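You operate a simulated robot arm through the tools that you are given. There is no shell and no other tool. Be economical: measure what you need, move in short steps, check, and stop when the job is done.

The job below is to be done with a simulated two-armed robot. You get a single attempt, and the scene is never put back.

## Task
Pick up the lemon bottle from the spare end of the buffer table with one hand, pass it to the other hand and put it on the shelf under the divider table. Set down upright: lemon bottle.

The check looks at the end state, three seconds after you hand in, the way a careful person would. Anything else that was tipped, shoved, dropped, spilled or broken makes it a failure.

## Robot
Two 7-joint arms with two-finger grippers on one trunk, on a base that drives. Base frame: it is fixed to the floor where the robot stands at the start and does not move with it; the origin is under the middle of the robot, x ahead of it, y to its left, z up. Lengths are in mm, angles in degrees, forces in N, time in s.
The left shoulder is at the start at [85, 216, 1117], the right one opposite. With the tool pointing down near the work surface each hand reaches from about 320 to 840 mm from the robot's upright axis, wherever it stands, measured 20 degrees to its own side. Places, roughly: shelf under the divider table [-1200, 100, 200]. Payload 3.18 kg a hand.
The tool frame of a hand sits at the grasp point between the pads (the TCP): z along the fingers, y along the line on which they close. The tips reach 30 mm beyond it. The gripper opens to 144 mm. The gripper's body begins 103 mm behind the TCP.
Orientation is told as [roll, pitch, yaw] about the base's x, y, z axes, in that order, counted from this pose: with the fingers straight down and closing along the base's y, the tool's x points along the base's -x, its y along +y and its z along -z.

## Interface
- The arms move only by the tool apply_moves. It takes "left_rows", "right_rows" or both (then of equal length, played together; a hand with none holds still); each is a list of rows, each a list of 3 entries, a list of its own where there are three numbers: the shift along the base's x, y, z in m, then the turn, a rotation vector about the base's x, y, z in degrees, then the opening, from 0 (shut) to 1 (fully open). In form: [[[dx, dy, dz], [rx, ry, rz], jaw], ...]. A call has 1 to 10 rows; each row shifts and turns the commanded pose from where the row before left it. Each row takes 0.2 s and may step no farther than 50 mm and 8.6 degrees from the row before; otherwise, or with a gripper value out of range, the whole call is refused. A pose out of reach is approached as far as the arm can. The call stops where the force on the tool passes 40 N (or 10 N more than at its start, if that is more) or the arm is blocked; 0.2 s more then pass. The fingers move at their own pace and stop on an object; they squeeze with about 41 N. The grip force told is the motor's: it shows also when the fingers shut on nothing. Time passes only in rows, and 0.2 s behind the last, so rows that do not move let the fingers close. It gives the time, the measured TCP pose, the force on the tool (base axes), the opening and the grip force at its end, in the units of the frame above (readings bear some noise), with the torque about the TCP (base axes, N m) and any sound that the robot's microphone picked up.
- Cameras (640 x 400 px; columns grow to the right, rows downward): "scene" is now at [172.4, 37.4, 1305.8]; the picture's right is [0.35, -0.94, 0.00], its down [-0.62, -0.23, -0.75] and it looks along [0.71, 0.26, -0.66] (base axes); focal length 259 px, centre (320, 200). "left" rides on the left gripper at [76, -16, -143] in its tool frame; the picture's right is [0.21, 0.98, 0.00], its down [-0.84, 0.18, -0.51] and it looks along [-0.50, 0.11, 0.86] (tool axes); focal length 218 px, centre (320, 200). "right" rides on the right gripper at [76, 16, -143] in its tool frame; the picture's right is [-0.21, 0.98, 0.00], its down [-0.84, -0.18, -0.51] and it looks along [-0.50, -0.11, 0.86] (tool axes); focal length 218 px, centre (320, 200). There is no depth. A picture from a camera that has moved, and an enlarged one, comes with that camera's place and axes in the base frame and with its lens. The place of the scene camera against the robot may be out by one fixed shift of up to 18 mm in any direction.
- grab_frame(camera): a new picture of that camera. The clock stands still meanwhile.
- slide_trunk(by): slides the trunk up (or, below 0, down) by that many mm; the arms and the scene camera ride with it, the base frame stays. It gives what a move gives, with no picture.
- base_move(legs): drives the robot by 1 to 6 legs, each [ahead, left, turn to the left] in mm, mm and degrees, along the robot's own axes; the way and the turn of a leg run together, so that a leg with both is an arc; at most 1500 mm and 180 degrees a leg. The arms and the cameras ride along, it lands a little off, and it stops where it bumps. It gives what a move gives.
- pan_tilt(pan, tilt): turns the head with the scene camera to pan (to the left, within 80 degrees either way) and tilt (down, from -29 to 69), counted from straight ahead of the robot. It gives what a move gives.
- zoom(camera, box): a new picture of the part [left, top, right, bottom] of that camera's present view, enlarged. The clock stands still meanwhile.
- close_job(): hands the job in; it is judged then, once.

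Go step by step. Nothing tells you exact positions but the pictures and the camera data: compare them with the known pose of the tool, close in by small moves and look again before you grip or let go. The budget is 120 turns and 100 pictures, counting those below and the enlarged ones. Unless the task says otherwise, let go and move clear before handing in, and close with one line.

The tools are called after ">>>" as a command line: name --argument value ..., lists and objects as JSON in quotes. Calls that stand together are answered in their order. apply_moves: Moves the arms, as the interface text tells. Its arguments: {"type":"object","properties":{"left_rows":{"type":"array","items":{"type":"array"}},"right_rows":{"type":"array","items":{"type":"array"}}},"required":[]} The other tools are called the same way: slide_trunk (by) slides the trunk up or down; base_move (legs) drives the base; pan_tilt (pan, tilt) turns the head that bears the scene camera; grab_frame (camera) takes a picture; zoom (camera, box) takes an enlarged picture of a part of a camera's view; close_job () hands the job in.

At the start:

```text
time_s: 0.0
left_tool_pos: [560.1, 389.4, 1038.3]
left_ee_rot: [0.0, 0.0, 0.0]
left_wrist_force: [0.2, 0.5, -0.1]
left_torque: [0.03, 0.02, -0.02]
left_finger_gap: 144.0
left_grasp_force: 0.0
right_tool_pos: [412.5, -72.1, 1059.9]
right_ee_rot: [0.0, 0.0, 0.0]
right_wrist_force: [0.0, 0.1, 0.5]
right_torque: [-0.03, -0.03, 0.0]
right_finger_gap: 144.0
right_grasp_force: 0.0
trunk travel left (down, up): [-200.0, 169.0]
robot x, y, heading: [-1.1, 3.3, 0.1]
head pan, tilt: [20.2, 41.1]
```

scene: 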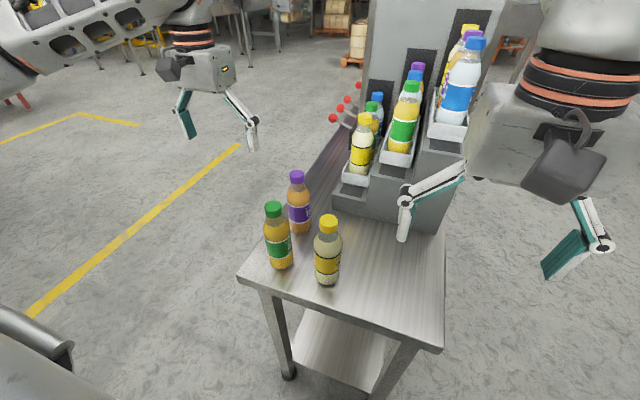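
right: 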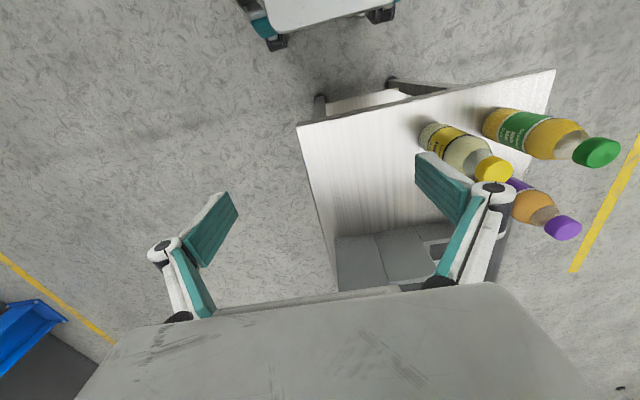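
left: 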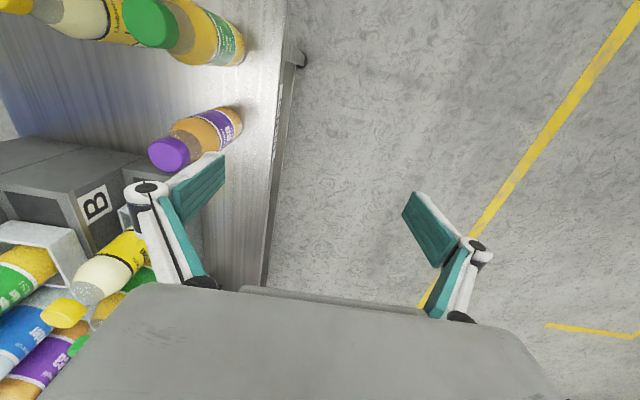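

I see three bottles on the near (spare) end of the table: purple, green and yellow caps. I'll zoom to read the labels and see which one is lemon.

>>> zoom --camera "scene" --box '[230, 150, 390, 300]'

>>> zoom --camera "right" --box '[400, 80, 640, 250]'

```text
2.67 times, centred on (310, 225) of scene
camera zoom: at [172.4, 37.4, 1305.8], right [0.35, -0.94, 0.0], down [-0.62, -0.23, -0.75], along [0.71, 0.26, -0.66], focal length 692 px, centre (347, 133)
```

zoom: 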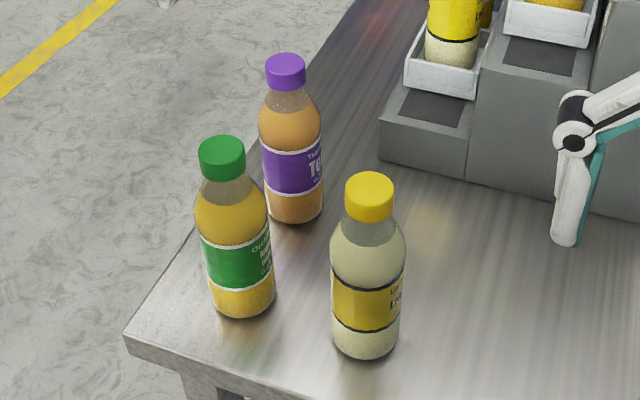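

```text
2.35 times, centred on (520, 165) of right
camera zoom: at [335.5, -55.6, 1202.8], right [0.21, 0.98, 0.0], down [0.84, -0.18, 0.51], along [0.5, -0.11, -0.86], focal length 514 px, centre (-151, 282)
```

zoom: 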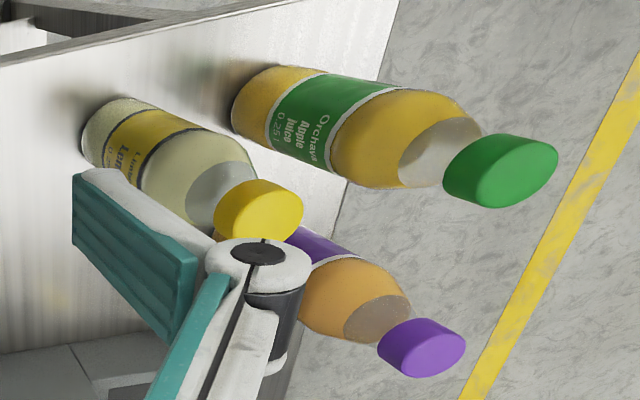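

Yellow is "Lemon" and green is "Apple", with the purple bottle behind. By triangulation, lemon stands at about [486, 136], cap top z≈960, table z≈795. I'll bring the right hand above it, yawed 60° to stay clear of the apple bottle.

>>> apply_moves --right_rows '[[[0.0106, 0.0297, 0], [0, 0, 8.57], 0.75], [[0.0106, 0.0297, 0], [0, 0, 8.57], 0.75], [[0.0106, 0.0297, 0], [0, 0, 8.57], 0.75], [[0.0106, 0.0297, 0], [0, 0, 8.57], 0.75], [[0.0106, 0.0297, 0], [0, 0, 8.57], 0.75], [[0.0106, 0.0297, 0], [0, 0, 8.57], 0.75], [[0.0106, 0.0297, 0], [0, 0, 8.57], 0.75]]'

>>> grab_frame --camera "right"

>>> grab_frame --camera "scene"

```text
time_s: 1.6
left_tool_pos: [561.2, 387.9, 1037.8]
left_ee_rot: [0.0, -0.1, 0.0]
left_wrist_force: [0.1, -0.1, -0.1]
left_torque: [0.02, -0.02, 0.02]
left_finger_gap: 144.2
left_grasp_force: 0.0
right_tool_pos: [462.6, 65.5, 1060.3]
right_ee_rot: [0.0, 0.1, 40.0]
right_wrist_force: [0.4, 0.1, -0.3]
right_torque: [0.02, 0.0, 0.02]
right_finger_gap: 107.9
right_grasp_force: 0.1
right hand out of reach, approached as far as the arm can: row 5, 6, 7
trunk travel left (down, up): [-200.0, 169.0]
robot x, y, heading: [1.7, 5.1, -0.1]
head pan, tilt: [20.2, 41.1]
```

```text
94 pictures are left
camera right: at [392.5, 29.6, 1202.7], right [-0.47, 0.88, 0.0], down [0.76, 0.4, 0.51], along [0.45, 0.24, -0.86], focal length 218 px, centre (320, 200)
```

right: 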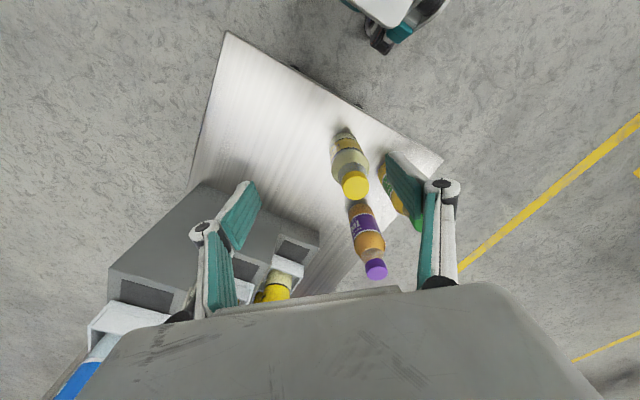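

```text
93 pictures are left
camera scene: at [172.4, 37.4, 1305.8], right [0.35, -0.94, 0.0], down [-0.62, -0.23, -0.75], along [0.71, 0.26, -0.66], focal length 259 px, centre (320, 200)
```

scene: 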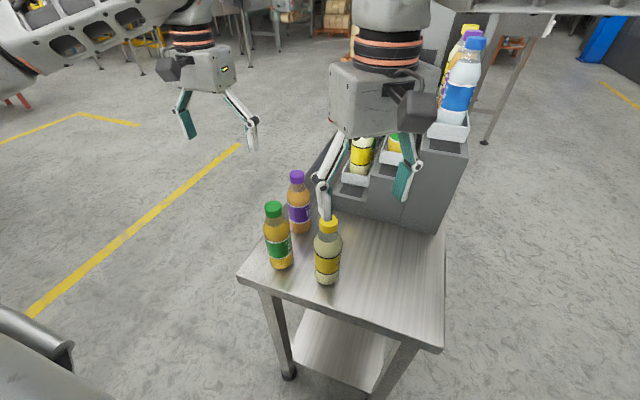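

The right hand stalled at about 40° yaw, at [463, 65]. The new view puts the lemon at about [484, 130]. I'll approach with less yaw.

>>> apply_moves --right_rows '[[[0.0, 0.0, 0], [0, 0, -8.5], 0.75], [[0.0, 0.0, 0], [0, 0, -8.5], 0.75], [[0.0, 0.0, 0], [0, 0, -8.5], 0.75], [[0.0, 0.0, 0], [0, 0, -8.5], 0.75]]'

```text
time_s: 2.6
left_tool_pos: [560.1, 389.0, 1038.6]
left_ee_rot: [0.0, 0.0, 0.0]
left_wrist_force: [0.5, -0.2, 0.5]
left_torque: [0.01, -0.02, 0.01]
left_finger_gap: 144.0
left_grasp_force: 0.1
right_tool_pos: [461.2, 66.5, 1058.7]
right_ee_rot: [0.0, 0.0, 5.8]
right_wrist_force: [0.7, -0.2, 0.3]
right_torque: [-0.02, 0.04, 0.0]
right_finger_gap: 107.6
right_grasp_force: 0.1
trunk travel left (down, up): [-200.0, 169.0]
robot x, y, heading: [2.3, 2.9, 0.2]
head pan, tilt: [20.2, 41.1]
```

The command resumes from the pose actually reached. I'll continue sideways with a small yaw.

>>> apply_moves --right_rows '[[[0.008, 0.022, 0], [0, 0, 0], 0.75], [[0.008, 0.022, 0], [0, 0, 0], 0.75], [[0.007, 0.021, 0], [0, 0, 0], 0.75], [[0.0, 0.0, 0], [0, 0, 8], 0.75], [[0.0, 0.0, 0], [0, 0, 8], 0.75], [[0.0, 0.0, 0], [0, 0, 8], 0.75]]'

>>> grab_frame --camera "right"

```text
time_s: 4.0
left_tool_pos: [560.5, 389.3, 1039.5]
left_ee_rot: [-0.1, 0.0, -0.1]
left_wrist_force: [0.4, 0.3, 0.2]
left_torque: [-0.03, 0.02, -0.01]
left_finger_gap: 144.2
left_grasp_force: 0.0
right_tool_pos: [485.8, 130.3, 1060.9]
right_ee_rot: [0.1, -0.1, 29.8]
right_wrist_force: [0.3, -0.1, -0.4]
right_torque: [0.04, 0.03, 0.03]
right_finger_gap: 108.4
right_grasp_force: 0.1
trunk travel left (down, up): [-200.0, 169.0]
robot x, y, heading: [-2.8, -0.3, 0.2]
head pan, tilt: [20.2, 41.1]
```

```text
92 pictures are left
camera right: at [411.0, 105.5, 1203.2], right [-0.31, 0.95, 0.0], down [0.82, 0.26, 0.51], along [0.48, 0.16, -0.86], focal length 218 px, centre (320, 200)
```

right: 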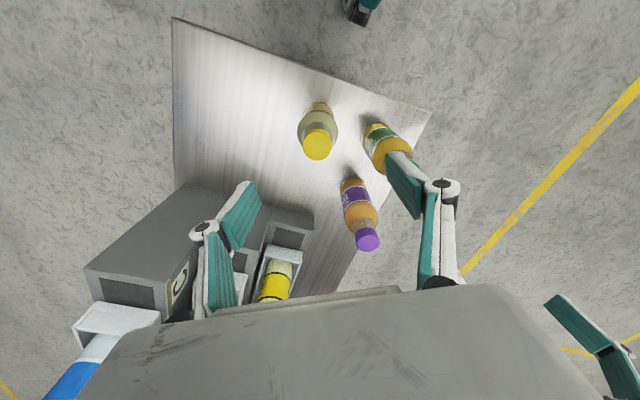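

The right-camera views agree on the cap at about [479, 127, 958]. I'll fix the lateral offset, narrow the jaw a little and lower to just above the cap.

>>> apply_moves --right_rows '[[[-0.007, -0.003, 0], [0, 0, 0], 0.64], [[0, 0, -0.03], [0, 0, 0], 0.64], [[0, 0, -0.03], [0, 0, 0], 0.64], [[0, 0, 0], [0, 0, 0], 0.64]]'

>>> grab_frame --camera "right"

>>> zoom --camera "scene" --box '[230, 130, 430, 300]'

```text
time_s: 5.0
left_tool_pos: [559.9, 389.8, 1038.3]
left_ee_rot: [-0.1, 0.0, 0.1]
left_wrist_force: [0.1, 0.7, -0.1]
left_torque: [0.02, -0.01, 0.04]
left_finger_gap: 143.9
left_grasp_force: 0.1
right_tool_pos: [478.9, 129.1, 1002.4]
right_ee_rot: [0.1, -0.2, 30.0]
right_wrist_force: [-1.5, -0.5, -0.9]
right_torque: [0.01, 0.0, 0.0]
right_finger_gap: 91.9
right_grasp_force: 0.0
trunk travel left (down, up): [-200.0, 169.0]
robot x, y, heading: [1.5, -2.8, 0.2]
head pan, tilt: [20.2, 41.1]
```

```text
91 pictures are left
camera right: at [403.4, 104.2, 1144.3], right [-0.31, 0.95, 0.0], down [0.82, 0.26, 0.51], along [0.48, 0.16, -0.86], focal length 218 px, centre (320, 200)
```

right: 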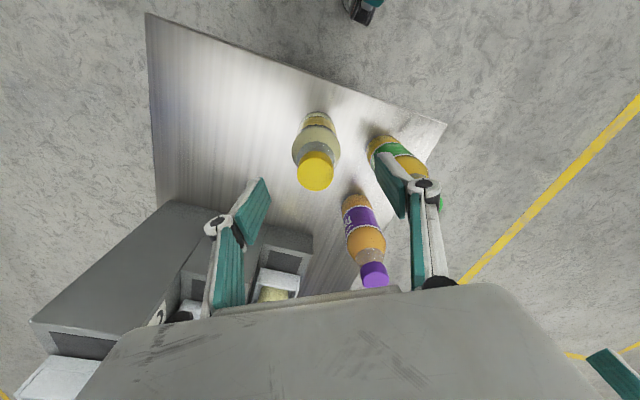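

```text
2.35 times, centred on (330, 215) of scene
camera zoom: at [172.2, 37.4, 1305.9], right [0.35, -0.94, 0.0], down [-0.62, -0.23, -0.75], along [0.71, 0.26, -0.66], focal length 610 px, centre (296, 165)
```

zoom: 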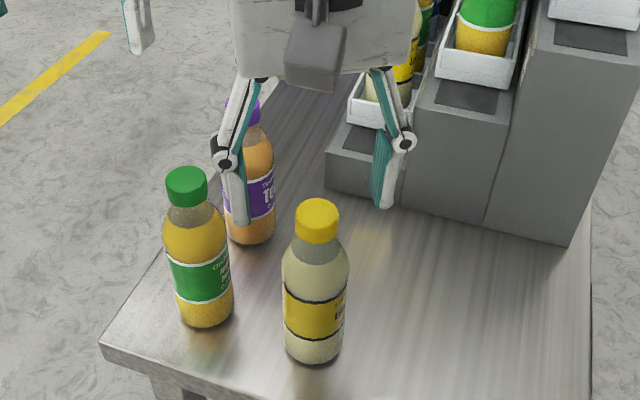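

The cap lies at about [480, 126], right under the TCP. I'll descend and close.

>>> apply_moves --right_rows '[[[0.0, -0.002, -0.03], [0, 0, 0], 0.64], [[0, 0, -0.03], [0, 0, 0], 0.64], [[0, 0, -0.03], [0, 0, 0], 0.64], [[0, 0, -0.02], [0, 0, 0], 0.64]]'

>>> zoom --camera "scene" --box '[230, 130, 430, 300]'

>>> grab_frame --camera "right"

```text
time_s: 6.0
left_tool_pos: [560.9, 389.3, 1038.3]
left_ee_rot: [0.0, 0.0, -0.1]
left_wrist_force: [-1.0, -0.1, -1.1]
left_torque: [-0.01, 0.0, 0.01]
left_finger_gap: 144.0
left_grasp_force: 0.0
right_tool_pos: [483.1, 126.3, 896.4]
right_ee_rot: [0.9, -0.7, 29.4]
right_wrist_force: [0.4, -0.1, 0.2]
right_torque: [0.02, 0.0, -0.02]
right_finger_gap: 92.1
right_grasp_force: 0.0
trunk travel left (down, up): [-200.0, 169.0]
robot x, y, heading: [-0.6, -1.5, 0.0]
head pan, tilt: [20.2, 41.1]
```

```text
2.35 times, centred on (330, 215) of scene
camera zoom: at [172.5, 37.4, 1305.8], right [0.35, -0.94, 0.0], down [-0.62, -0.23, -0.75], along [0.71, 0.26, -0.66], focal length 610 px, centre (296, 165)
```

zoom: 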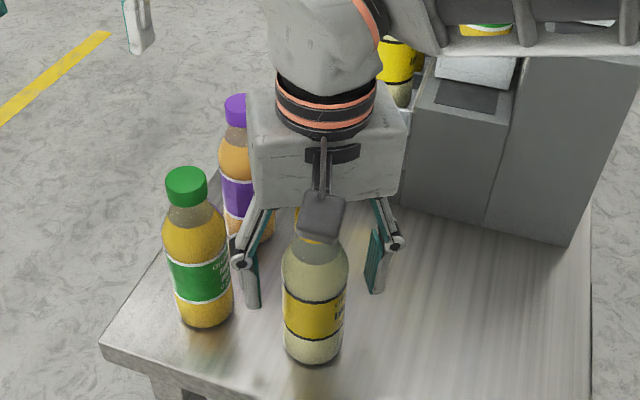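

```text
88 pictures are left
camera right: at [407.7, 100.1, 1038.8], right [-0.3, 0.95, 0.02], down [0.82, 0.25, 0.51], along [0.49, 0.17, -0.86], focal length 218 px, centre (320, 200)
```

right: 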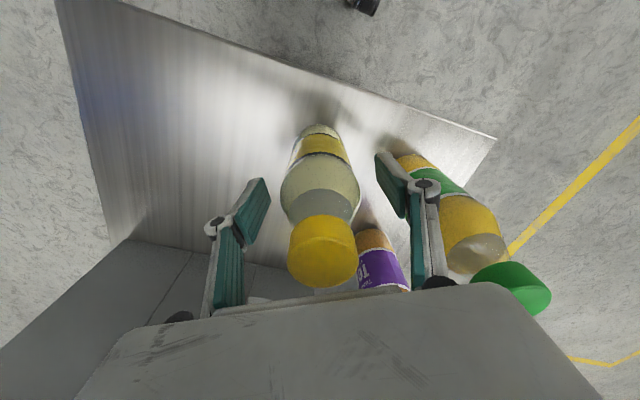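

The fingers straddle the upper body with the apple bottle clear. I'll nudge slightly forward and close.

>>> apply_moves --right_rows '[[[0.004, 0.002, 0], [0, 0, 0], 0.64], [[0, 0, 0], [0, 0, 0], 0.35], [[0, 0, 0], [0, 0, 0], 0.2], [[0, 0, 0], [0, 0, 0], 0.1], [[0, 0, 0], [0, 0, 0], 0.1], [[0, 0, 0], [0, 0, 0], 0.1]]'

>>> grab_frame --camera "right"

```text
time_s: 7.4
left_tool_pos: [560.2, 389.3, 1039.3]
left_ee_rot: [0.0, -0.1, 0.0]
left_wrist_force: [0.3, -0.2, 0.8]
left_torque: [-0.01, 0.0, 0.0]
left_finger_gap: 144.0
left_grasp_force: 0.0
right_tool_pos: [488.2, 126.0, 896.1]
right_ee_rot: [1.0, -0.5, 29.0]
right_wrist_force: [1.7, 9.3, 26.5]
right_torque: [0.3, 0.03, -0.07]
right_finger_gap: 54.2
right_grasp_force: 41.1
trunk travel left (down, up): [-200.0, 169.0]
robot x, y, heading: [-1.7, 1.7, 0.1]
head pan, tilt: [20.2, 41.1]
```

```text
87 pictures are left
camera right: at [412.6, 100.5, 1039.2], right [-0.29, 0.96, 0.02], down [0.82, 0.24, 0.51], along [0.48, 0.16, -0.86], focal length 218 px, centre (320, 200)
```

right: 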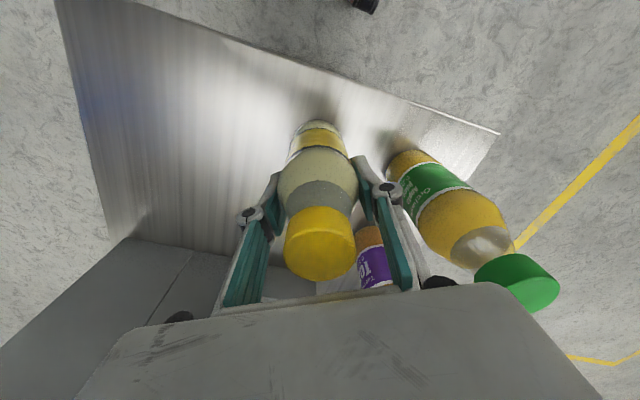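

It is gripped at a 54 mm gap, with an upward reaction because the pads sit near the shoulder taper. I'll lift slowly and check for slip.

>>> apply_moves --right_rows '[[[0, 0, 0.01], [0, 0, 0], 0.1], [[0, 0, 0.01], [0, 0, 0], 0.1], [[0, 0, 0.0], [0, 0, 0], 0.1]]'

>>> grab_frame --camera "right"

>>> zoom --camera "scene" --box '[230, 130, 430, 300]'

```text
time_s: 8.2
left_tool_pos: [559.0, 388.9, 1038.1]
left_ee_rot: [0.0, -0.1, 0.0]
left_wrist_force: [0.3, 0.3, -0.2]
left_torque: [0.0, 0.02, 0.03]
left_finger_gap: 144.2
left_grasp_force: 0.0
right_tool_pos: [487.9, 121.9, 907.1]
right_ee_rot: [0.6, 0.4, 28.9]
right_wrist_force: [-0.1, 0.1, -3.2]
right_torque: [0.02, -0.06, 0.02]
right_finger_gap: 53.9
right_grasp_force: 40.8
trunk travel left (down, up): [-200.0, 169.0]
robot x, y, heading: [-0.6, 1.7, 0.0]
head pan, tilt: [20.2, 41.1]
```

```text
86 pictures are left
camera right: at [414.1, 97.8, 1050.5], right [-0.29, 0.96, 0.01], down [0.83, 0.25, 0.5], along [0.48, 0.15, -0.87], focal length 218 px, centre (320, 200)
```

right: 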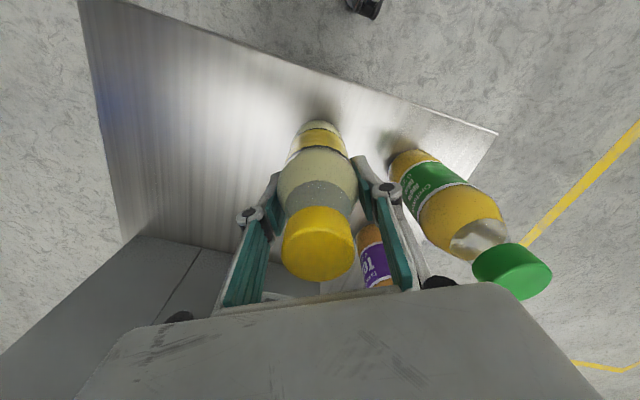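

```text
2.35 times, centred on (330, 215) of scene
camera zoom: at [172.6, 37.4, 1305.6], right [0.35, -0.94, 0.0], down [-0.62, -0.23, -0.75], along [0.71, 0.26, -0.66], focal length 610 px, centre (296, 165)
```

zoom: 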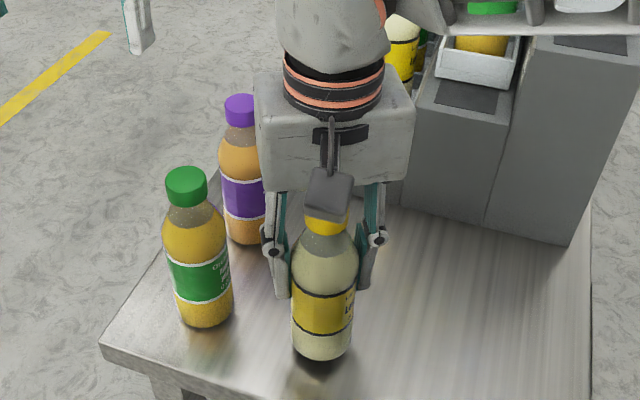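

It's firmly held and lifted without slip. I'll raise it above the other bottles.

>>> apply_moves --right_rows '[[[0, 0, 0.03], [0, 0, 0], 0.1], [[0, 0, 0.035], [0, 0, 0], 0.1], [[0, 0, 0.035], [0, 0, 0], 0.1], [[0, 0, 0.03], [0, 0, 0], 0.1], [[0, 0, 0.03], [0, 0, 0], 0.1]]'

>>> grab_frame --camera "scene"

```text
time_s: 9.4
left_tool_pos: [560.1, 388.8, 1039.7]
left_ee_rot: [-0.1, -0.1, 0.1]
left_wrist_force: [0.5, 0.0, 0.2]
left_torque: [0.02, -0.03, -0.02]
left_finger_gap: 144.0
left_grasp_force: 0.2
right_tool_pos: [480.4, 128.4, 1069.8]
right_ee_rot: [0.0, 0.0, 30.0]
right_wrist_force: [0.4, -0.2, -2.6]
right_torque: [0.02, -0.04, 0.01]
right_finger_gap: 54.0
right_grasp_force: 40.9
trunk travel left (down, up): [-200.0, 169.0]
robot x, y, heading: [-1.3, -3.1, -0.4]
head pan, tilt: [20.2, 41.1]
```

```text
84 pictures are left
camera scene: at [171.7, 37.5, 1306.0], right [0.35, -0.94, 0.0], down [-0.62, -0.23, -0.75], along [0.71, 0.26, -0.66], focal length 259 px, centre (320, 200)
```

scene: 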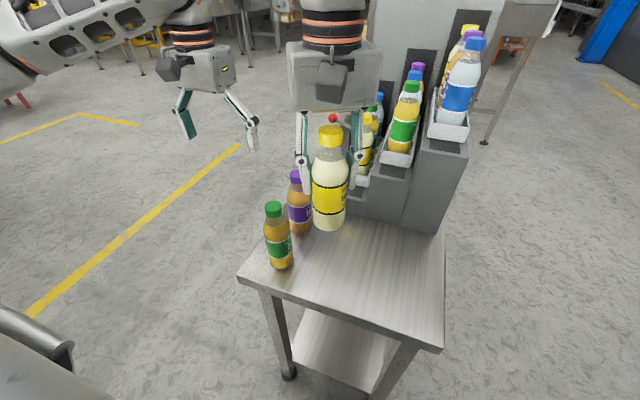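

The bottle is clear. Before driving I'll look around with the head for free space on both sides.

>>> pan_tilt --pan 80 --tilt 35

>>> grab_frame --camera "scene"

>>> pan_tilt --pan -80 --tilt 35

>>> grab_frame --camera "scene"

```text
time_s: 10.7
left_tool_pos: [560.1, 388.8, 1039.2]
left_ee_rot: [0.1, 0.0, -0.1]
left_wrist_force: [-0.6, 0.7, 0.3]
left_torque: [0.02, 0.01, 0.02]
left_finger_gap: 144.1
left_grasp_force: 0.0
right_tool_pos: [481.7, 127.9, 1069.0]
right_ee_rot: [0.0, 0.0, 30.1]
right_wrist_force: [0.1, 0.6, -2.5]
right_torque: [0.01, 0.02, 0.0]
right_finger_gap: 53.9
right_grasp_force: 41.2
trunk travel left (down, up): [-200.0, 169.0]
robot x, y, heading: [-0.5, -0.8, 0.2]
head pan, tilt: [80.0, 35.0]
```

```text
83 pictures are left
camera scene: at [108.9, 95.0, 1315.0], right [0.98, -0.17, 0.0], down [-0.1, -0.56, -0.82], along [0.14, 0.81, -0.57], focal length 259 px, centre (320, 200)
```

scene: 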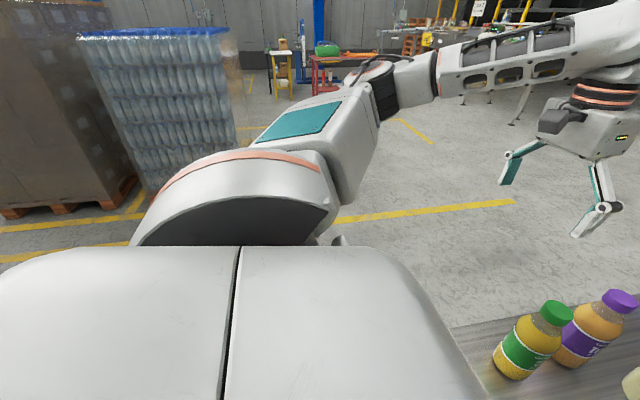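

```text
time_s: 13.2
left_tool_pos: [561.4, 388.9, 1037.3]
left_ee_rot: [0.0, 0.0, 0.1]
left_wrist_force: [-0.4, 0.1, 0.4]
left_torque: [-0.02, 0.01, -0.01]
left_finger_gap: 144.0
left_grasp_force: 0.0
right_tool_pos: [481.8, 128.5, 1068.5]
right_ee_rot: [-0.1, 0.0, 30.1]
right_wrist_force: [0.5, -1.0, -3.1]
right_torque: [0.03, -0.03, -0.01]
right_finger_gap: 53.8
right_grasp_force: 41.1
trunk travel left (down, up): [-200.0, 169.0]
robot x, y, heading: [-2.2, 0.1, 0.2]
head pan, tilt: [-80.0, 35.0]
```

```text
82 pictures are left
camera scene: at [108.8, -78.4, 1315.0], right [-0.98, -0.17, 0.0], down [-0.1, 0.56, -0.82], along [0.14, -0.81, -0.57], focal length 259 px, centre (320, 200)
```

scene: 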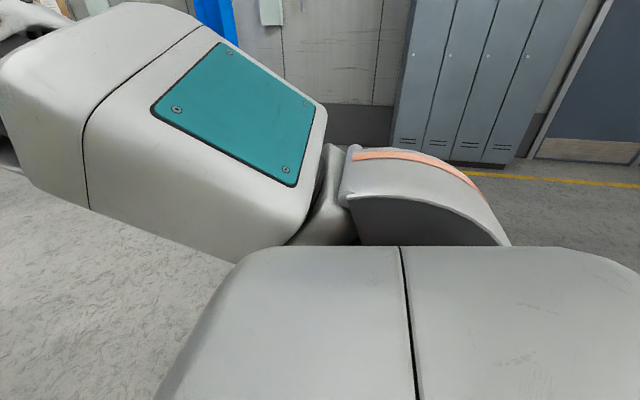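

Both sides are open floor. I'll back off 200 mm and turn left 90°, then look at the divider table.

>>> base_move --legs '[[-200, 0, 0], [0, 0, 90]]'

>>> pan_tilt --pan 75 --tilt 35

>>> grab_frame --camera "scene"

```text
time_s: 14.6
left_tool_pos: [408.8, 394.2, 1038.9]
left_ee_rot: [-0.1, -0.2, 0.3]
left_wrist_force: [0.2, 0.8, 0.0]
left_torque: [-0.03, 0.07, 0.0]
left_finger_gap: 143.8
left_grasp_force: 0.0
right_tool_pos: [330.5, 131.5, 1070.2]
right_ee_rot: [0.1, 0.2, 30.3]
right_wrist_force: [0.6, 0.2, -2.5]
right_torque: [0.05, 0.01, 0.02]
right_finger_gap: 53.8
right_grasp_force: 40.6
trunk travel left (down, up): [-200.0, 169.0]
robot x, y, heading: [-151.2, 4.8, 0.5]
head pan, tilt: [-80.0, 35.0]
stopped in leg 1: the robot was blocked; the commanded pose is now the measured one
```

```text
time_s: 17.0
left_tool_pos: [408.3, 393.5, 1039.2]
left_ee_rot: [-0.1, -0.2, 0.3]
left_wrist_force: [0.2, 0.4, 0.5]
left_torque: [0.03, 0.0, -0.01]
left_finger_gap: 143.7
left_grasp_force: 0.0
right_tool_pos: [329.7, 132.4, 1069.5]
right_ee_rot: [0.1, 0.0, 30.3]
right_wrist_force: [-0.9, -0.1, -3.7]
right_torque: [-0.02, 0.0, -0.02]
right_finger_gap: 54.0
right_grasp_force: 40.3
trunk travel left (down, up): [-200.0, 169.0]
robot x, y, heading: [-152.4, -1.3, 0.4]
head pan, tilt: [75.0, 35.0]
```

```text
81 pictures are left
camera scene: at [-35.0, 95.3, 1315.0], right [0.97, -0.25, 0.0], down [-0.15, -0.55, -0.82], along [0.21, 0.79, -0.57], focal length 259 px, centre (320, 200)
```

scene: 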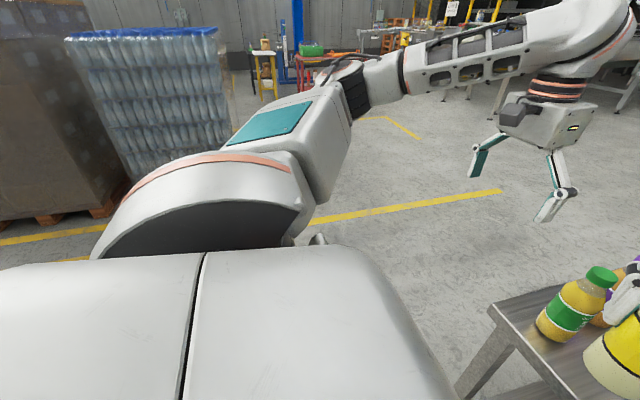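

The base bumped something behind at x≈-150 that I can't see from here. I'll ease forward, slide left into the open floor, then turn a little to look back.

>>> base_move --legs '[[40, 0, 0], [0, 700, 0]]'

>>> pan_tilt --pan 80 --tilt 30

>>> grab_frame --camera "scene"

```text
time_s: 24.1
left_tool_pos: [439.6, 1101.4, 1039.8]
left_ee_rot: [0.0, -0.3, 0.6]
left_wrist_force: [0.5, 0.8, 0.2]
left_torque: [-0.01, -0.04, 0.0]
left_finger_gap: 143.9
left_grasp_force: 0.1
right_tool_pos: [363.4, 840.4, 1068.8]
right_ee_rot: [0.1, 0.1, 30.6]
right_wrist_force: [-0.5, -0.6, -2.8]
right_torque: [-0.01, 0.0, 0.01]
right_finger_gap: 53.9
right_grasp_force: 41.3
trunk travel left (down, up): [-200.0, 169.0]
robot x, y, heading: [-119.2, 708.4, 0.6]
head pan, tilt: [75.0, 35.0]
```

```text
time_s: 24.8
left_tool_pos: [439.4, 1101.9, 1040.5]
left_ee_rot: [-0.1, -0.1, 0.5]
left_wrist_force: [0.1, 0.1, 0.3]
left_torque: [0.02, 0.01, 0.0]
left_finger_gap: 144.0
left_grasp_force: 0.2
right_tool_pos: [363.3, 841.2, 1069.0]
right_ee_rot: [0.1, 0.2, 30.6]
right_wrist_force: [-0.4, 0.2, -2.0]
right_torque: [0.01, -0.04, -0.03]
right_finger_gap: 53.9
right_grasp_force: 40.9
trunk travel left (down, up): [-200.0, 169.0]
robot x, y, heading: [-115.6, 706.9, 0.3]
head pan, tilt: [80.0, 30.0]
```

```text
80 pictures are left
camera scene: at [-8.6, 806.3, 1322.8], right [0.99, -0.16, 0.0], down [-0.08, -0.49, -0.87], along [0.14, 0.85, -0.5], focal length 259 px, centre (320, 200)
```

scene: 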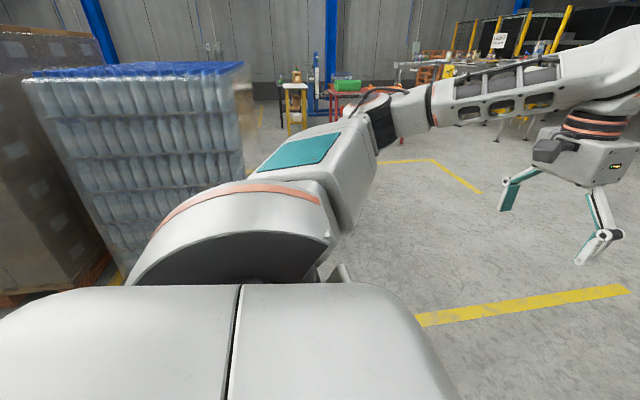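

There's open space around. I'll turn left 90° and look toward the divider table.

>>> base_move --legs '[[0, 0, 90]]'

>>> grab_frame --camera "scene"

```text
time_s: 29.0
left_tool_pos: [-513.7, 1262.6, 1039.9]
left_ee_rot: [-0.1, -0.2, 90.8]
left_wrist_force: [0.4, -0.3, -0.8]
left_torque: [0.01, 0.02, -0.01]
left_finger_gap: 144.2
left_grasp_force: 0.1
right_tool_pos: [-251.5, 1187.8, 1069.0]
right_ee_rot: [0.1, 0.2, 120.7]
right_wrist_force: [0.5, -0.7, -2.9]
right_torque: [0.04, 0.01, 0.03]
right_finger_gap: 54.1
right_grasp_force: 41.3
trunk travel left (down, up): [-200.0, 169.0]
robot x, y, heading: [-116.1, 707.8, 91.0]
head pan, tilt: [80.0, 30.0]
```

```text
79 pictures are left
camera scene: at [-209.9, 826.3, 1322.8], right [0.16, 0.99, 0.0], down [0.49, -0.08, -0.87], along [-0.85, 0.14, -0.5], focal length 259 px, centre (320, 200)
```

scene: 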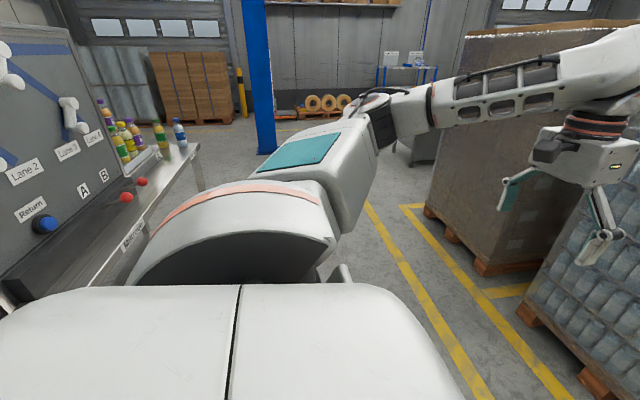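

The divider table lies on my left: its front edge is at y≈316, running along x from about -600 to -1816, with a tall panel on it. I'll move away from it, then turn to face along it and look.

>>> base_move --legs '[[350, 0, 0], [0, 0, 89]]'

>>> pan_tilt --pan 55 --tilt 35

>>> grab_frame --camera "scene"

```text
time_s: 35.1
left_tool_pos: [-679.2, 663.1, 1039.4]
left_ee_rot: [-0.1, -0.2, -179.4]
left_wrist_force: [0.9, 0.4, -1.1]
left_torque: [-0.02, -0.04, 0.03]
left_finger_gap: 144.1
left_grasp_force: 0.0
right_tool_pos: [-601.8, 926.8, 1069.3]
right_ee_rot: [0.1, 0.1, -149.5]
right_wrist_force: [0.1, -0.4, -3.2]
right_torque: [0.0, 0.06, 0.05]
right_finger_gap: 53.6
right_grasp_force: 40.7
trunk travel left (down, up): [-200.0, 169.0]
robot x, y, heading: [-121.7, 1054.5, -179.5]
head pan, tilt: [80.0, 30.0]
```

```text
time_s: 36.0
left_tool_pos: [-679.1, 664.3, 1039.7]
left_ee_rot: [0.0, -0.3, -179.5]
left_wrist_force: [0.2, -0.9, 0.5]
left_torque: [-0.01, 0.01, -0.01]
left_finger_gap: 144.0
left_grasp_force: 0.0
right_tool_pos: [-602.4, 926.7, 1068.3]
right_ee_rot: [0.1, 0.2, -149.5]
right_wrist_force: [0.0, 0.4, -2.5]
right_torque: [-0.03, 0.01, 0.01]
right_finger_gap: 53.5
right_grasp_force: 41.0
trunk travel left (down, up): [-200.0, 169.0]
robot x, y, heading: [-121.5, 1058.4, -179.4]
head pan, tilt: [55.0, 35.0]
```

```text
78 pictures are left
camera scene: at [-270.2, 992.3, 1315.0], right [-0.82, 0.57, 0.0], down [0.32, 0.47, -0.82], along [-0.46, -0.68, -0.57], focal length 259 px, centre (320, 200)
```

scene: 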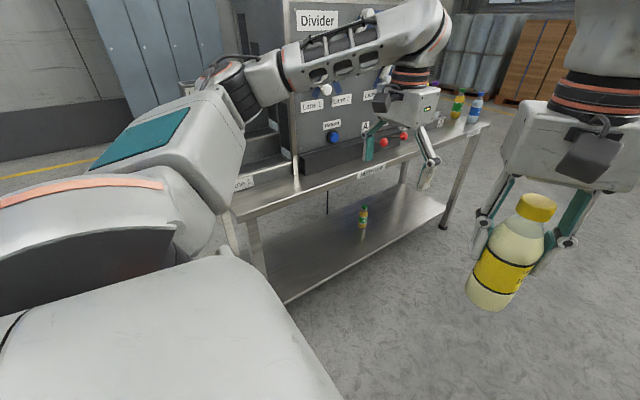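

The lower shelf is open at the front and holds one other bottle near [-1300, 0]. I'll drive alongside, turn to face the table and take a proper look at it.

>>> base_move --legs '[[1150, 0, 0], [0, 0, 89.5]]'

>>> pan_tilt --pan 0 --tilt 45

>>> grab_frame --camera "scene"

```text
time_s: 45.6
left_tool_pos: [-876.9, 489.8, 1040.2]
left_ee_rot: [-0.1, -0.2, -89.8]
left_wrist_force: [0.9, -0.2, 0.4]
left_torque: [0.0, 0.03, 0.0]
left_finger_gap: 143.8
left_grasp_force: 0.1
right_tool_pos: [-1138.2, 567.8, 1068.0]
right_ee_rot: [0.1, 0.1, -59.8]
right_wrist_force: [0.6, 0.9, -3.5]
right_torque: [-0.02, -0.01, 0.03]
right_finger_gap: 54.0
right_grasp_force: 40.9
trunk travel left (down, up): [-200.0, 169.0]
robot x, y, heading: [-1270.9, 1044.6, -90.0]
head pan, tilt: [55.0, 35.0]
```

```text
time_s: 46.9
left_tool_pos: [-875.0, 489.8, 1039.1]
left_ee_rot: [0.0, -0.2, -89.8]
left_wrist_force: [-1.3, -0.3, 0.3]
left_torque: [-0.02, -0.02, 0.04]
left_finger_gap: 144.0
left_grasp_force: 0.1
right_tool_pos: [-1138.1, 567.0, 1068.6]
right_ee_rot: [0.1, 0.2, -59.8]
right_wrist_force: [0.9, -0.2, -1.7]
right_torque: [-0.02, 0.0, 0.0]
right_finger_gap: 53.9
right_grasp_force: 41.3
trunk travel left (down, up): [-200.0, 169.0]
robot x, y, heading: [-1267.4, 1049.1, -89.8]
head pan, tilt: [0.0, 45.0]
```

```text
77 pictures are left
camera scene: at [-1269.0, 878.7, 1300.2], right [-1.0, 0.0, 0.0], down [0.0, 0.71, -0.71], along [0.0, -0.71, -0.71], focal length 259 px, centre (320, 200)
```

scene: 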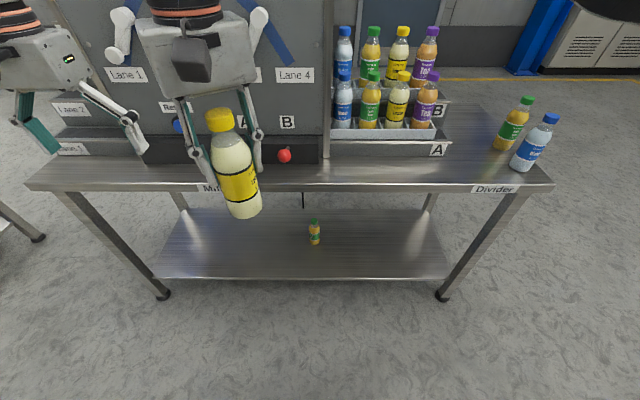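

The shelf spans about x -510 to -1866, y -155 to 288, at z≈200, with ample height beneath the table top and a small item in its middle. I'll back up for room, then extend the right hand forward and lower for the handover while starting to pitch the left hand forward.

>>> base_move --legs '[[-300, 0, 0]]'

>>> apply_moves --right_rows '[[[0, -0.025, -0.025], [0, 0, 0], 0.1], [[0, -0.025, -0.025], [0, 0, 0], 0.1], [[0, -0.025, -0.025], [0, 0, 0], 0.1], [[0, -0.025, -0.025], [0, 0, 0], 0.1], [[0, -0.025, -0.025], [0, 0, 0], 0.1], [[0, -0.025, -0.025], [0, 0, 0], 0.1], [[0, 0, 0], [0, 0, 0], 0.1]]' --left_rows '[[[0, 0.01, 0], [-8.5, 0, 0], 1], [[0, 0.01, 0], [-8.5, 0, 0], 1], [[0, 0.01, 0], [-8.5, 0, 0], 1], [[0, 0.01, 0], [-8.5, 0, 0], 1], [[0, 0.01, 0], [-8.5, 0, 0], 1], [[0, 0, 0], [-8.5, 0, 0], 1], [[0, 0, 0], [-8.5, 0, 0], 1]]'

>>> grab_frame --camera "scene"

```text
time_s: 48.9
left_tool_pos: [-876.6, 782.8, 1040.1]
left_ee_rot: [-0.2, -0.3, -89.8]
left_wrist_force: [0.0, -0.4, 0.6]
left_torque: [-0.03, 0.0, -0.01]
left_finger_gap: 144.0
left_grasp_force: 0.1
right_tool_pos: [-1139.1, 861.3, 1069.0]
right_ee_rot: [0.2, 0.1, -59.8]
right_wrist_force: [0.1, 0.4, -2.4]
right_torque: [-0.03, 0.0, 0.01]
right_finger_gap: 54.0
right_grasp_force: 41.1
trunk travel left (down, up): [-200.0, 169.0]
robot x, y, heading: [-1268.3, 1341.7, -90.1]
head pan, tilt: [0.0, 45.0]
```

```text
time_s: 50.7
left_tool_pos: [-859.9, 797.0, 1050.2]
left_ee_rot: [-0.3, -59.7, -89.8]
left_wrist_force: [-0.2, 0.1, -0.1]
left_torque: [-0.04, 0.02, 0.0]
left_finger_gap: 143.9
left_grasp_force: 0.1
left hand out of reach, approached as far as the arm can: row 6, 7
right_tool_pos: [-1126.4, 806.7, 1059.3]
right_ee_rot: [5.7, -3.3, -59.6]
right_wrist_force: [-0.3, -0.2, -3.2]
right_torque: [-0.03, -0.02, -0.02]
right_finger_gap: 53.7
right_grasp_force: 40.8
right hand out of reach, approached as far as the arm can: row 3, 4, 5, 6
trunk travel left (down, up): [-200.0, 169.0]
robot x, y, heading: [-1267.6, 1342.1, -89.9]
head pan, tilt: [0.0, 45.0]
stopped in row 7 (right hand): the arm was blocked; the commanded pose is now the measured one
```

```text
76 pictures are left
camera scene: at [-1270.6, 1172.5, 1300.2], right [-1.0, 0.0, 0.0], down [0.0, 0.71, -0.71], along [0.0, -0.71, -0.71], focal length 259 px, centre (320, 200)
```

scene: 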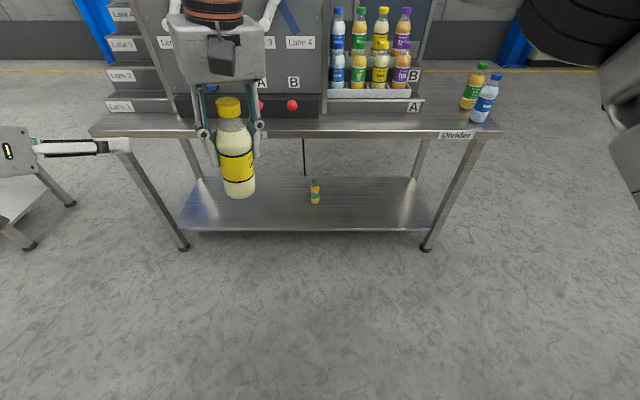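

The right arm binds when reaching across the body, and the bottle tilted about 6°. I'll bring it back toward its own side, leveling it.

>>> apply_moves --right_rows '[[[-0.03, 0.0, 0], [0, 0, 0], 0.1], [[-0.03, 0.0, 0], [0, 3.3, 0], 0.1], [[-0.03, 0, 0], [0, 3.3, 0], 0.1], [[-0.03, 0, 0], [0, 0, 0], 0.1], [[-0.03, 0, -0.02], [0, 0, 0], 0.1], [[-0.03, -0.01, -0.02], [0, 0, 0], 0.1], [[-0.03, -0.01, -0.02], [0, 0, 0], 0.1], [[-0.03, -0.01, -0.02], [0, 0, 0], 0.1], [[0, 0, 0], [0, 0, 0], 0.1]]'

```text
time_s: 52.7
left_tool_pos: [-859.4, 797.0, 1050.8]
left_ee_rot: [-0.4, -59.7, -89.7]
left_wrist_force: [0.4, -0.5, -0.2]
left_torque: [0.0, 0.02, -0.01]
left_finger_gap: 144.1
left_grasp_force: 0.0
right_tool_pos: [-1316.6, 778.0, 978.4]
right_ee_rot: [-0.3, 0.3, -59.3]
right_wrist_force: [0.7, -0.1, -2.0]
right_torque: [-0.04, 0.02, 0.01]
right_finger_gap: 53.9
right_grasp_force: 41.0
right hand out of reach, approached as far as the arm can: row 3, 4
trunk travel left (down, up): [-200.0, 169.0]
robot x, y, heading: [-1267.1, 1340.1, -89.7]
head pan, tilt: [0.0, 45.0]
```

The right hand is level again. I'll test more yaw on it (to about 60° in the robot frame) here, and yaw the left hand inward.

>>> apply_moves --right_rows '[[[0, 0, 0], [0, 0, 8], 0.1], [[0, 0, 0], [0, 0, 8], 0.1], [[0, 0, 0], [0, 0, 8], 0.1], [[0, 0, 0], [0, 0, 6], 0.1], [[0, 0, 0], [0, 0, 0], 0.1]]' --left_rows '[[[0, 0, -0.02], [0, 0, -8], 1], [[0, 0, -0.02], [0, 0, -8], 1], [[0, 0, -0.02], [0, 0, -8], 1], [[0, 0, -0.02], [0, 0, -6], 1], [[0, 0, 0], [0, 0, 0], 1]]'

>>> grab_frame --camera "left"

>>> grab_frame --camera "scene"

```text
time_s: 53.9
left_tool_pos: [-861.2, 796.9, 969.1]
left_ee_rot: [-0.4, -59.6, -119.7]
left_wrist_force: [0.3, 0.4, 0.2]
left_torque: [0.02, 0.01, 0.0]
left_finger_gap: 144.1
left_grasp_force: 0.0
right_tool_pos: [-1316.5, 777.8, 978.4]
right_ee_rot: [-0.2, 0.1, -59.3]
right_wrist_force: [0.5, 0.2, -2.4]
right_torque: [-0.06, -0.04, -0.03]
right_finger_gap: 53.8
right_grasp_force: 41.0
right hand out of reach, approached as far as the arm can: row 1, 2, 3, 4
trunk travel left (down, up): [-200.0, 169.0]
robot x, y, heading: [-1267.1, 1342.0, -90.1]
head pan, tilt: [0.0, 45.0]
```

```text
75 pictures are left
camera left: at [-793.7, 944.8, 976.4], right [0.9, -0.4, -0.18], down [0.17, -0.08, 0.98], along [-0.41, -0.91, -0.01], focal length 218 px, centre (320, 200)
```

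left: 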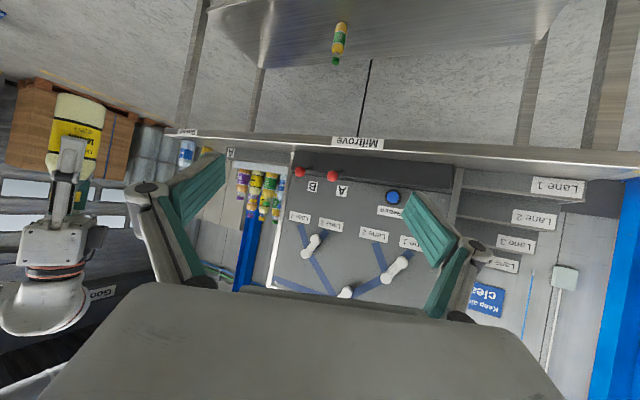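

```text
74 pictures are left
camera scene: at [-1270.3, 1172.9, 1300.3], right [-1.0, 0.0, 0.0], down [0.0, 0.71, -0.71], along [0.0, -0.71, -0.71], focal length 259 px, centre (320, 200)
```

scene: 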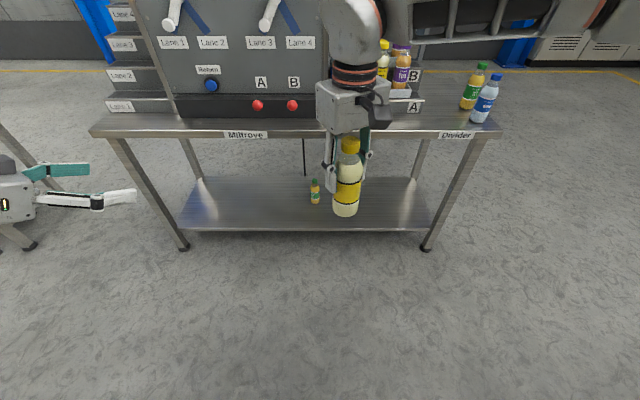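

Right yaw is capped at 30°, so I'll line the left hand up with the right's closing line instead. I'm turning it another 30° and bringing it to a pre-grasp point 150 mm from the bottle.

>>> apply_moves --left_rows '[[[-0.02, 0.007, -0.0056], [0, 0, -7.5], 1], [[-0.04, 0.007, -0.0056], [0, 0, -7.5], 1], [[-0.04, 0.007, -0.0056], [0, 0, -7.5], 1], [[-0.04, 0.007, -0.0056], [0, 0, -7.5], 1], [[-0.045, 0.007, -0.0056], [0, 0, 0], 1], [[-0.045, 0.007, -0.0056], [0, 0, 0], 1], [[-0.045, 0.007, -0.0056], [0, 0, 0], 1], [[-0.045, 0.007, -0.0056], [0, 0, 0], 1], [[0, 0, 0], [0, 0, 0], 1]]'

>>> grab_frame --camera "left"

>>> grab_frame --camera "scene"

```text
time_s: 55.9
left_tool_pos: [-1181.5, 851.8, 924.6]
left_ee_rot: [-0.3, -59.6, -149.7]
left_wrist_force: [-0.2, 0.3, -0.5]
left_torque: [0.0, -0.01, -0.03]
left_finger_gap: 143.7
left_grasp_force: 0.0
right_tool_pos: [-1315.5, 778.3, 978.4]
right_ee_rot: [-0.4, 0.0, -59.1]
right_wrist_force: [0.1, 0.0, -3.3]
right_torque: [-0.02, -0.03, -0.01]
right_finger_gap: 54.0
right_grasp_force: 41.5
trunk travel left (down, up): [-200.0, 169.0]
robot x, y, heading: [-1270.7, 1340.1, -89.6]
head pan, tilt: [0.0, 45.0]
```

```text
73 pictures are left
camera left: at [-1049.6, 947.5, 931.9], right [0.58, -0.79, -0.18], down [0.1, -0.15, 0.98], along [-0.81, -0.59, -0.01], focal length 218 px, centre (320, 200)
```

left: 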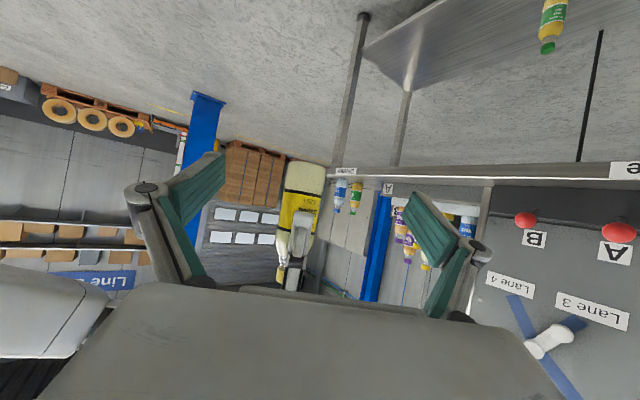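

```text
72 pictures are left
camera scene: at [-1269.8, 1173.0, 1300.3], right [-1.0, 0.0, 0.0], down [0.0, 0.71, -0.71], along [0.0, -0.71, -0.71], focal length 259 px, centre (320, 200)
```

scene: 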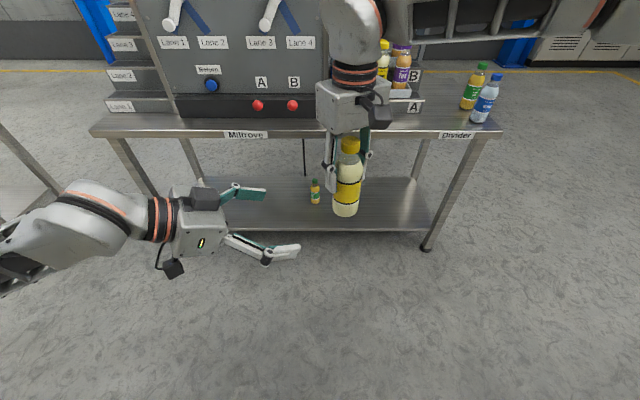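

The left camera shows the bottle base at z≈882, with the bottle axis about 10 mm to the left of my approach line. I'll advance halfway with that correction and look again.

>>> apply_moves --left_rows '[[[-0.024, -0.009, 0.001], [0, 0, 0], 1], [[-0.023, -0.01, 0.001], [0, 0, 0], 1], [[-0.023, -0.01, 0.001], [0, 0, 0], 1], [[0, 0, 0], [0, 0, 0], 1]]'

>>> grab_frame --camera "left"

>>> zoom --camera "scene" --box '[200, 80, 440, 280]'

```text
time_s: 56.9
left_tool_pos: [-1251.5, 823.1, 930.1]
left_ee_rot: [-0.4, -59.7, -149.7]
left_wrist_force: [1.0, 0.3, 0.0]
left_torque: [0.02, 0.01, 0.0]
left_finger_gap: 143.9
left_grasp_force: 0.1
right_tool_pos: [-1315.8, 777.7, 978.7]
right_ee_rot: [-0.4, 0.1, -59.2]
right_wrist_force: [0.3, 0.4, -2.3]
right_torque: [0.0, 0.0, -0.04]
right_finger_gap: 54.1
right_grasp_force: 40.7
trunk travel left (down, up): [-200.0, 169.0]
robot x, y, heading: [-1270.7, 1340.8, -89.6]
head pan, tilt: [0.0, 45.0]
```

```text
71 pictures are left
camera left: at [-1118.2, 919.2, 935.6], right [0.58, -0.79, -0.18], down [0.1, -0.15, 0.98], along [-0.81, -0.59, -0.01], focal length 218 px, centre (320, 200)
```

left: 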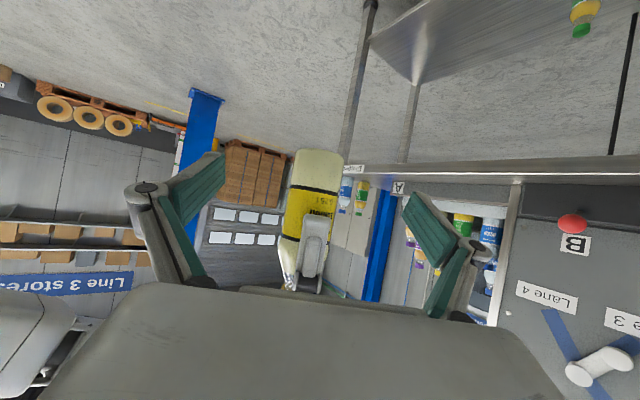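

```text
2.00 times, centred on (320, 180) of scene
camera zoom: at [-1269.9, 1172.8, 1300.2], right [-1.0, 0.0, 0.0], down [0.0, 0.71, -0.71], along [0.0, -0.71, -0.71], focal length 519 px, centre (320, 240)
```

zoom: 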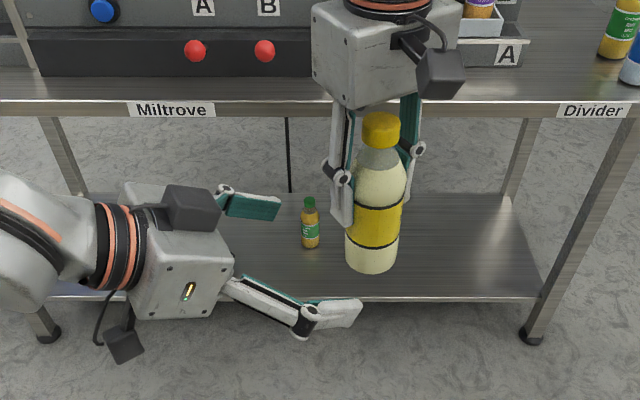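

The bottle axis is at about (-1316, 790), base z≈887. I'll advance the final 72 mm with the jaw open, then look before closing.

>>> apply_moves --left_rows '[[[-0.016, -0.008, 0], [0, 0, 0], 1], [[-0.016, -0.008, 0], [0, 0, 0], 1], [[-0.016, -0.008, 0], [0, 0, 0], 1], [[-0.016, -0.009, 0], [0, 0, 0], 1], [[0, 0, 0], [0, 0, 0], 0.8]]'

>>> grab_frame --camera "left"

>>> zoom --camera "scene" --box '[240, 80, 440, 280]'

```text
time_s: 58.1
left_tool_pos: [-1314.6, 791.3, 929.5]
left_ee_rot: [-0.3, -59.8, -149.7]
left_wrist_force: [-0.5, 0.5, -0.6]
left_torque: [0.0, 0.0, -0.02]
left_finger_gap: 115.0
left_grasp_force: 0.1
right_tool_pos: [-1316.1, 777.4, 978.3]
right_ee_rot: [-0.3, 0.2, -59.3]
right_wrist_force: [0.0, 1.1, -3.3]
right_torque: [0.0, -0.02, -0.01]
right_finger_gap: 54.0
right_grasp_force: 41.1
trunk travel left (down, up): [-200.0, 169.0]
robot x, y, heading: [-1263.3, 1342.0, -89.6]
head pan, tilt: [0.0, 45.0]
```

```text
69 pictures are left
camera left: at [-1182.9, 886.3, 934.8], right [0.58, -0.79, -0.18], down [0.1, -0.15, 0.98], along [-0.81, -0.59, -0.01], focal length 218 px, centre (320, 200)
```

left: 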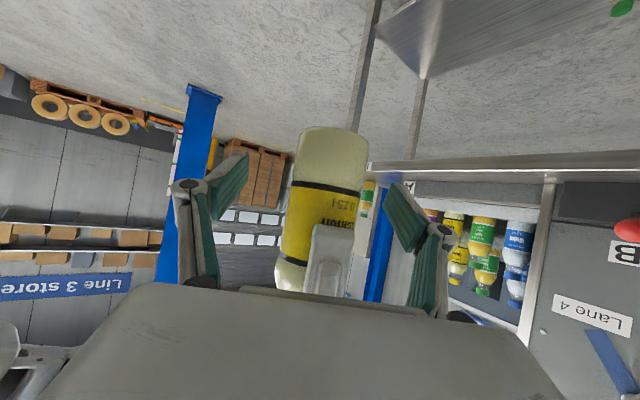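

```text
2.00 times, centred on (340, 180) of scene
camera zoom: at [-1270.0, 1172.7, 1300.2], right [-1.0, 0.0, 0.0], down [0.0, 0.71, -0.71], along [0.0, -0.71, -0.71], focal length 519 px, centre (280, 240)
```

zoom: 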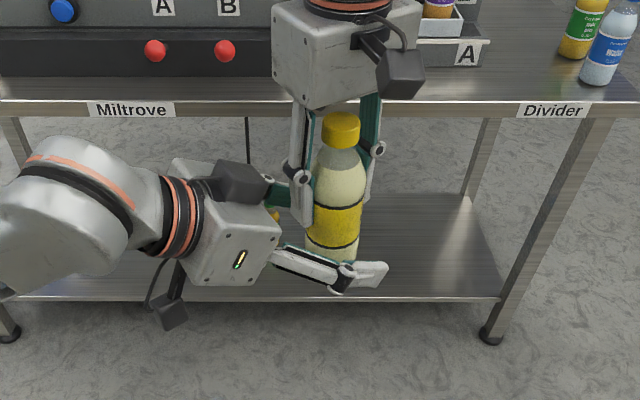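

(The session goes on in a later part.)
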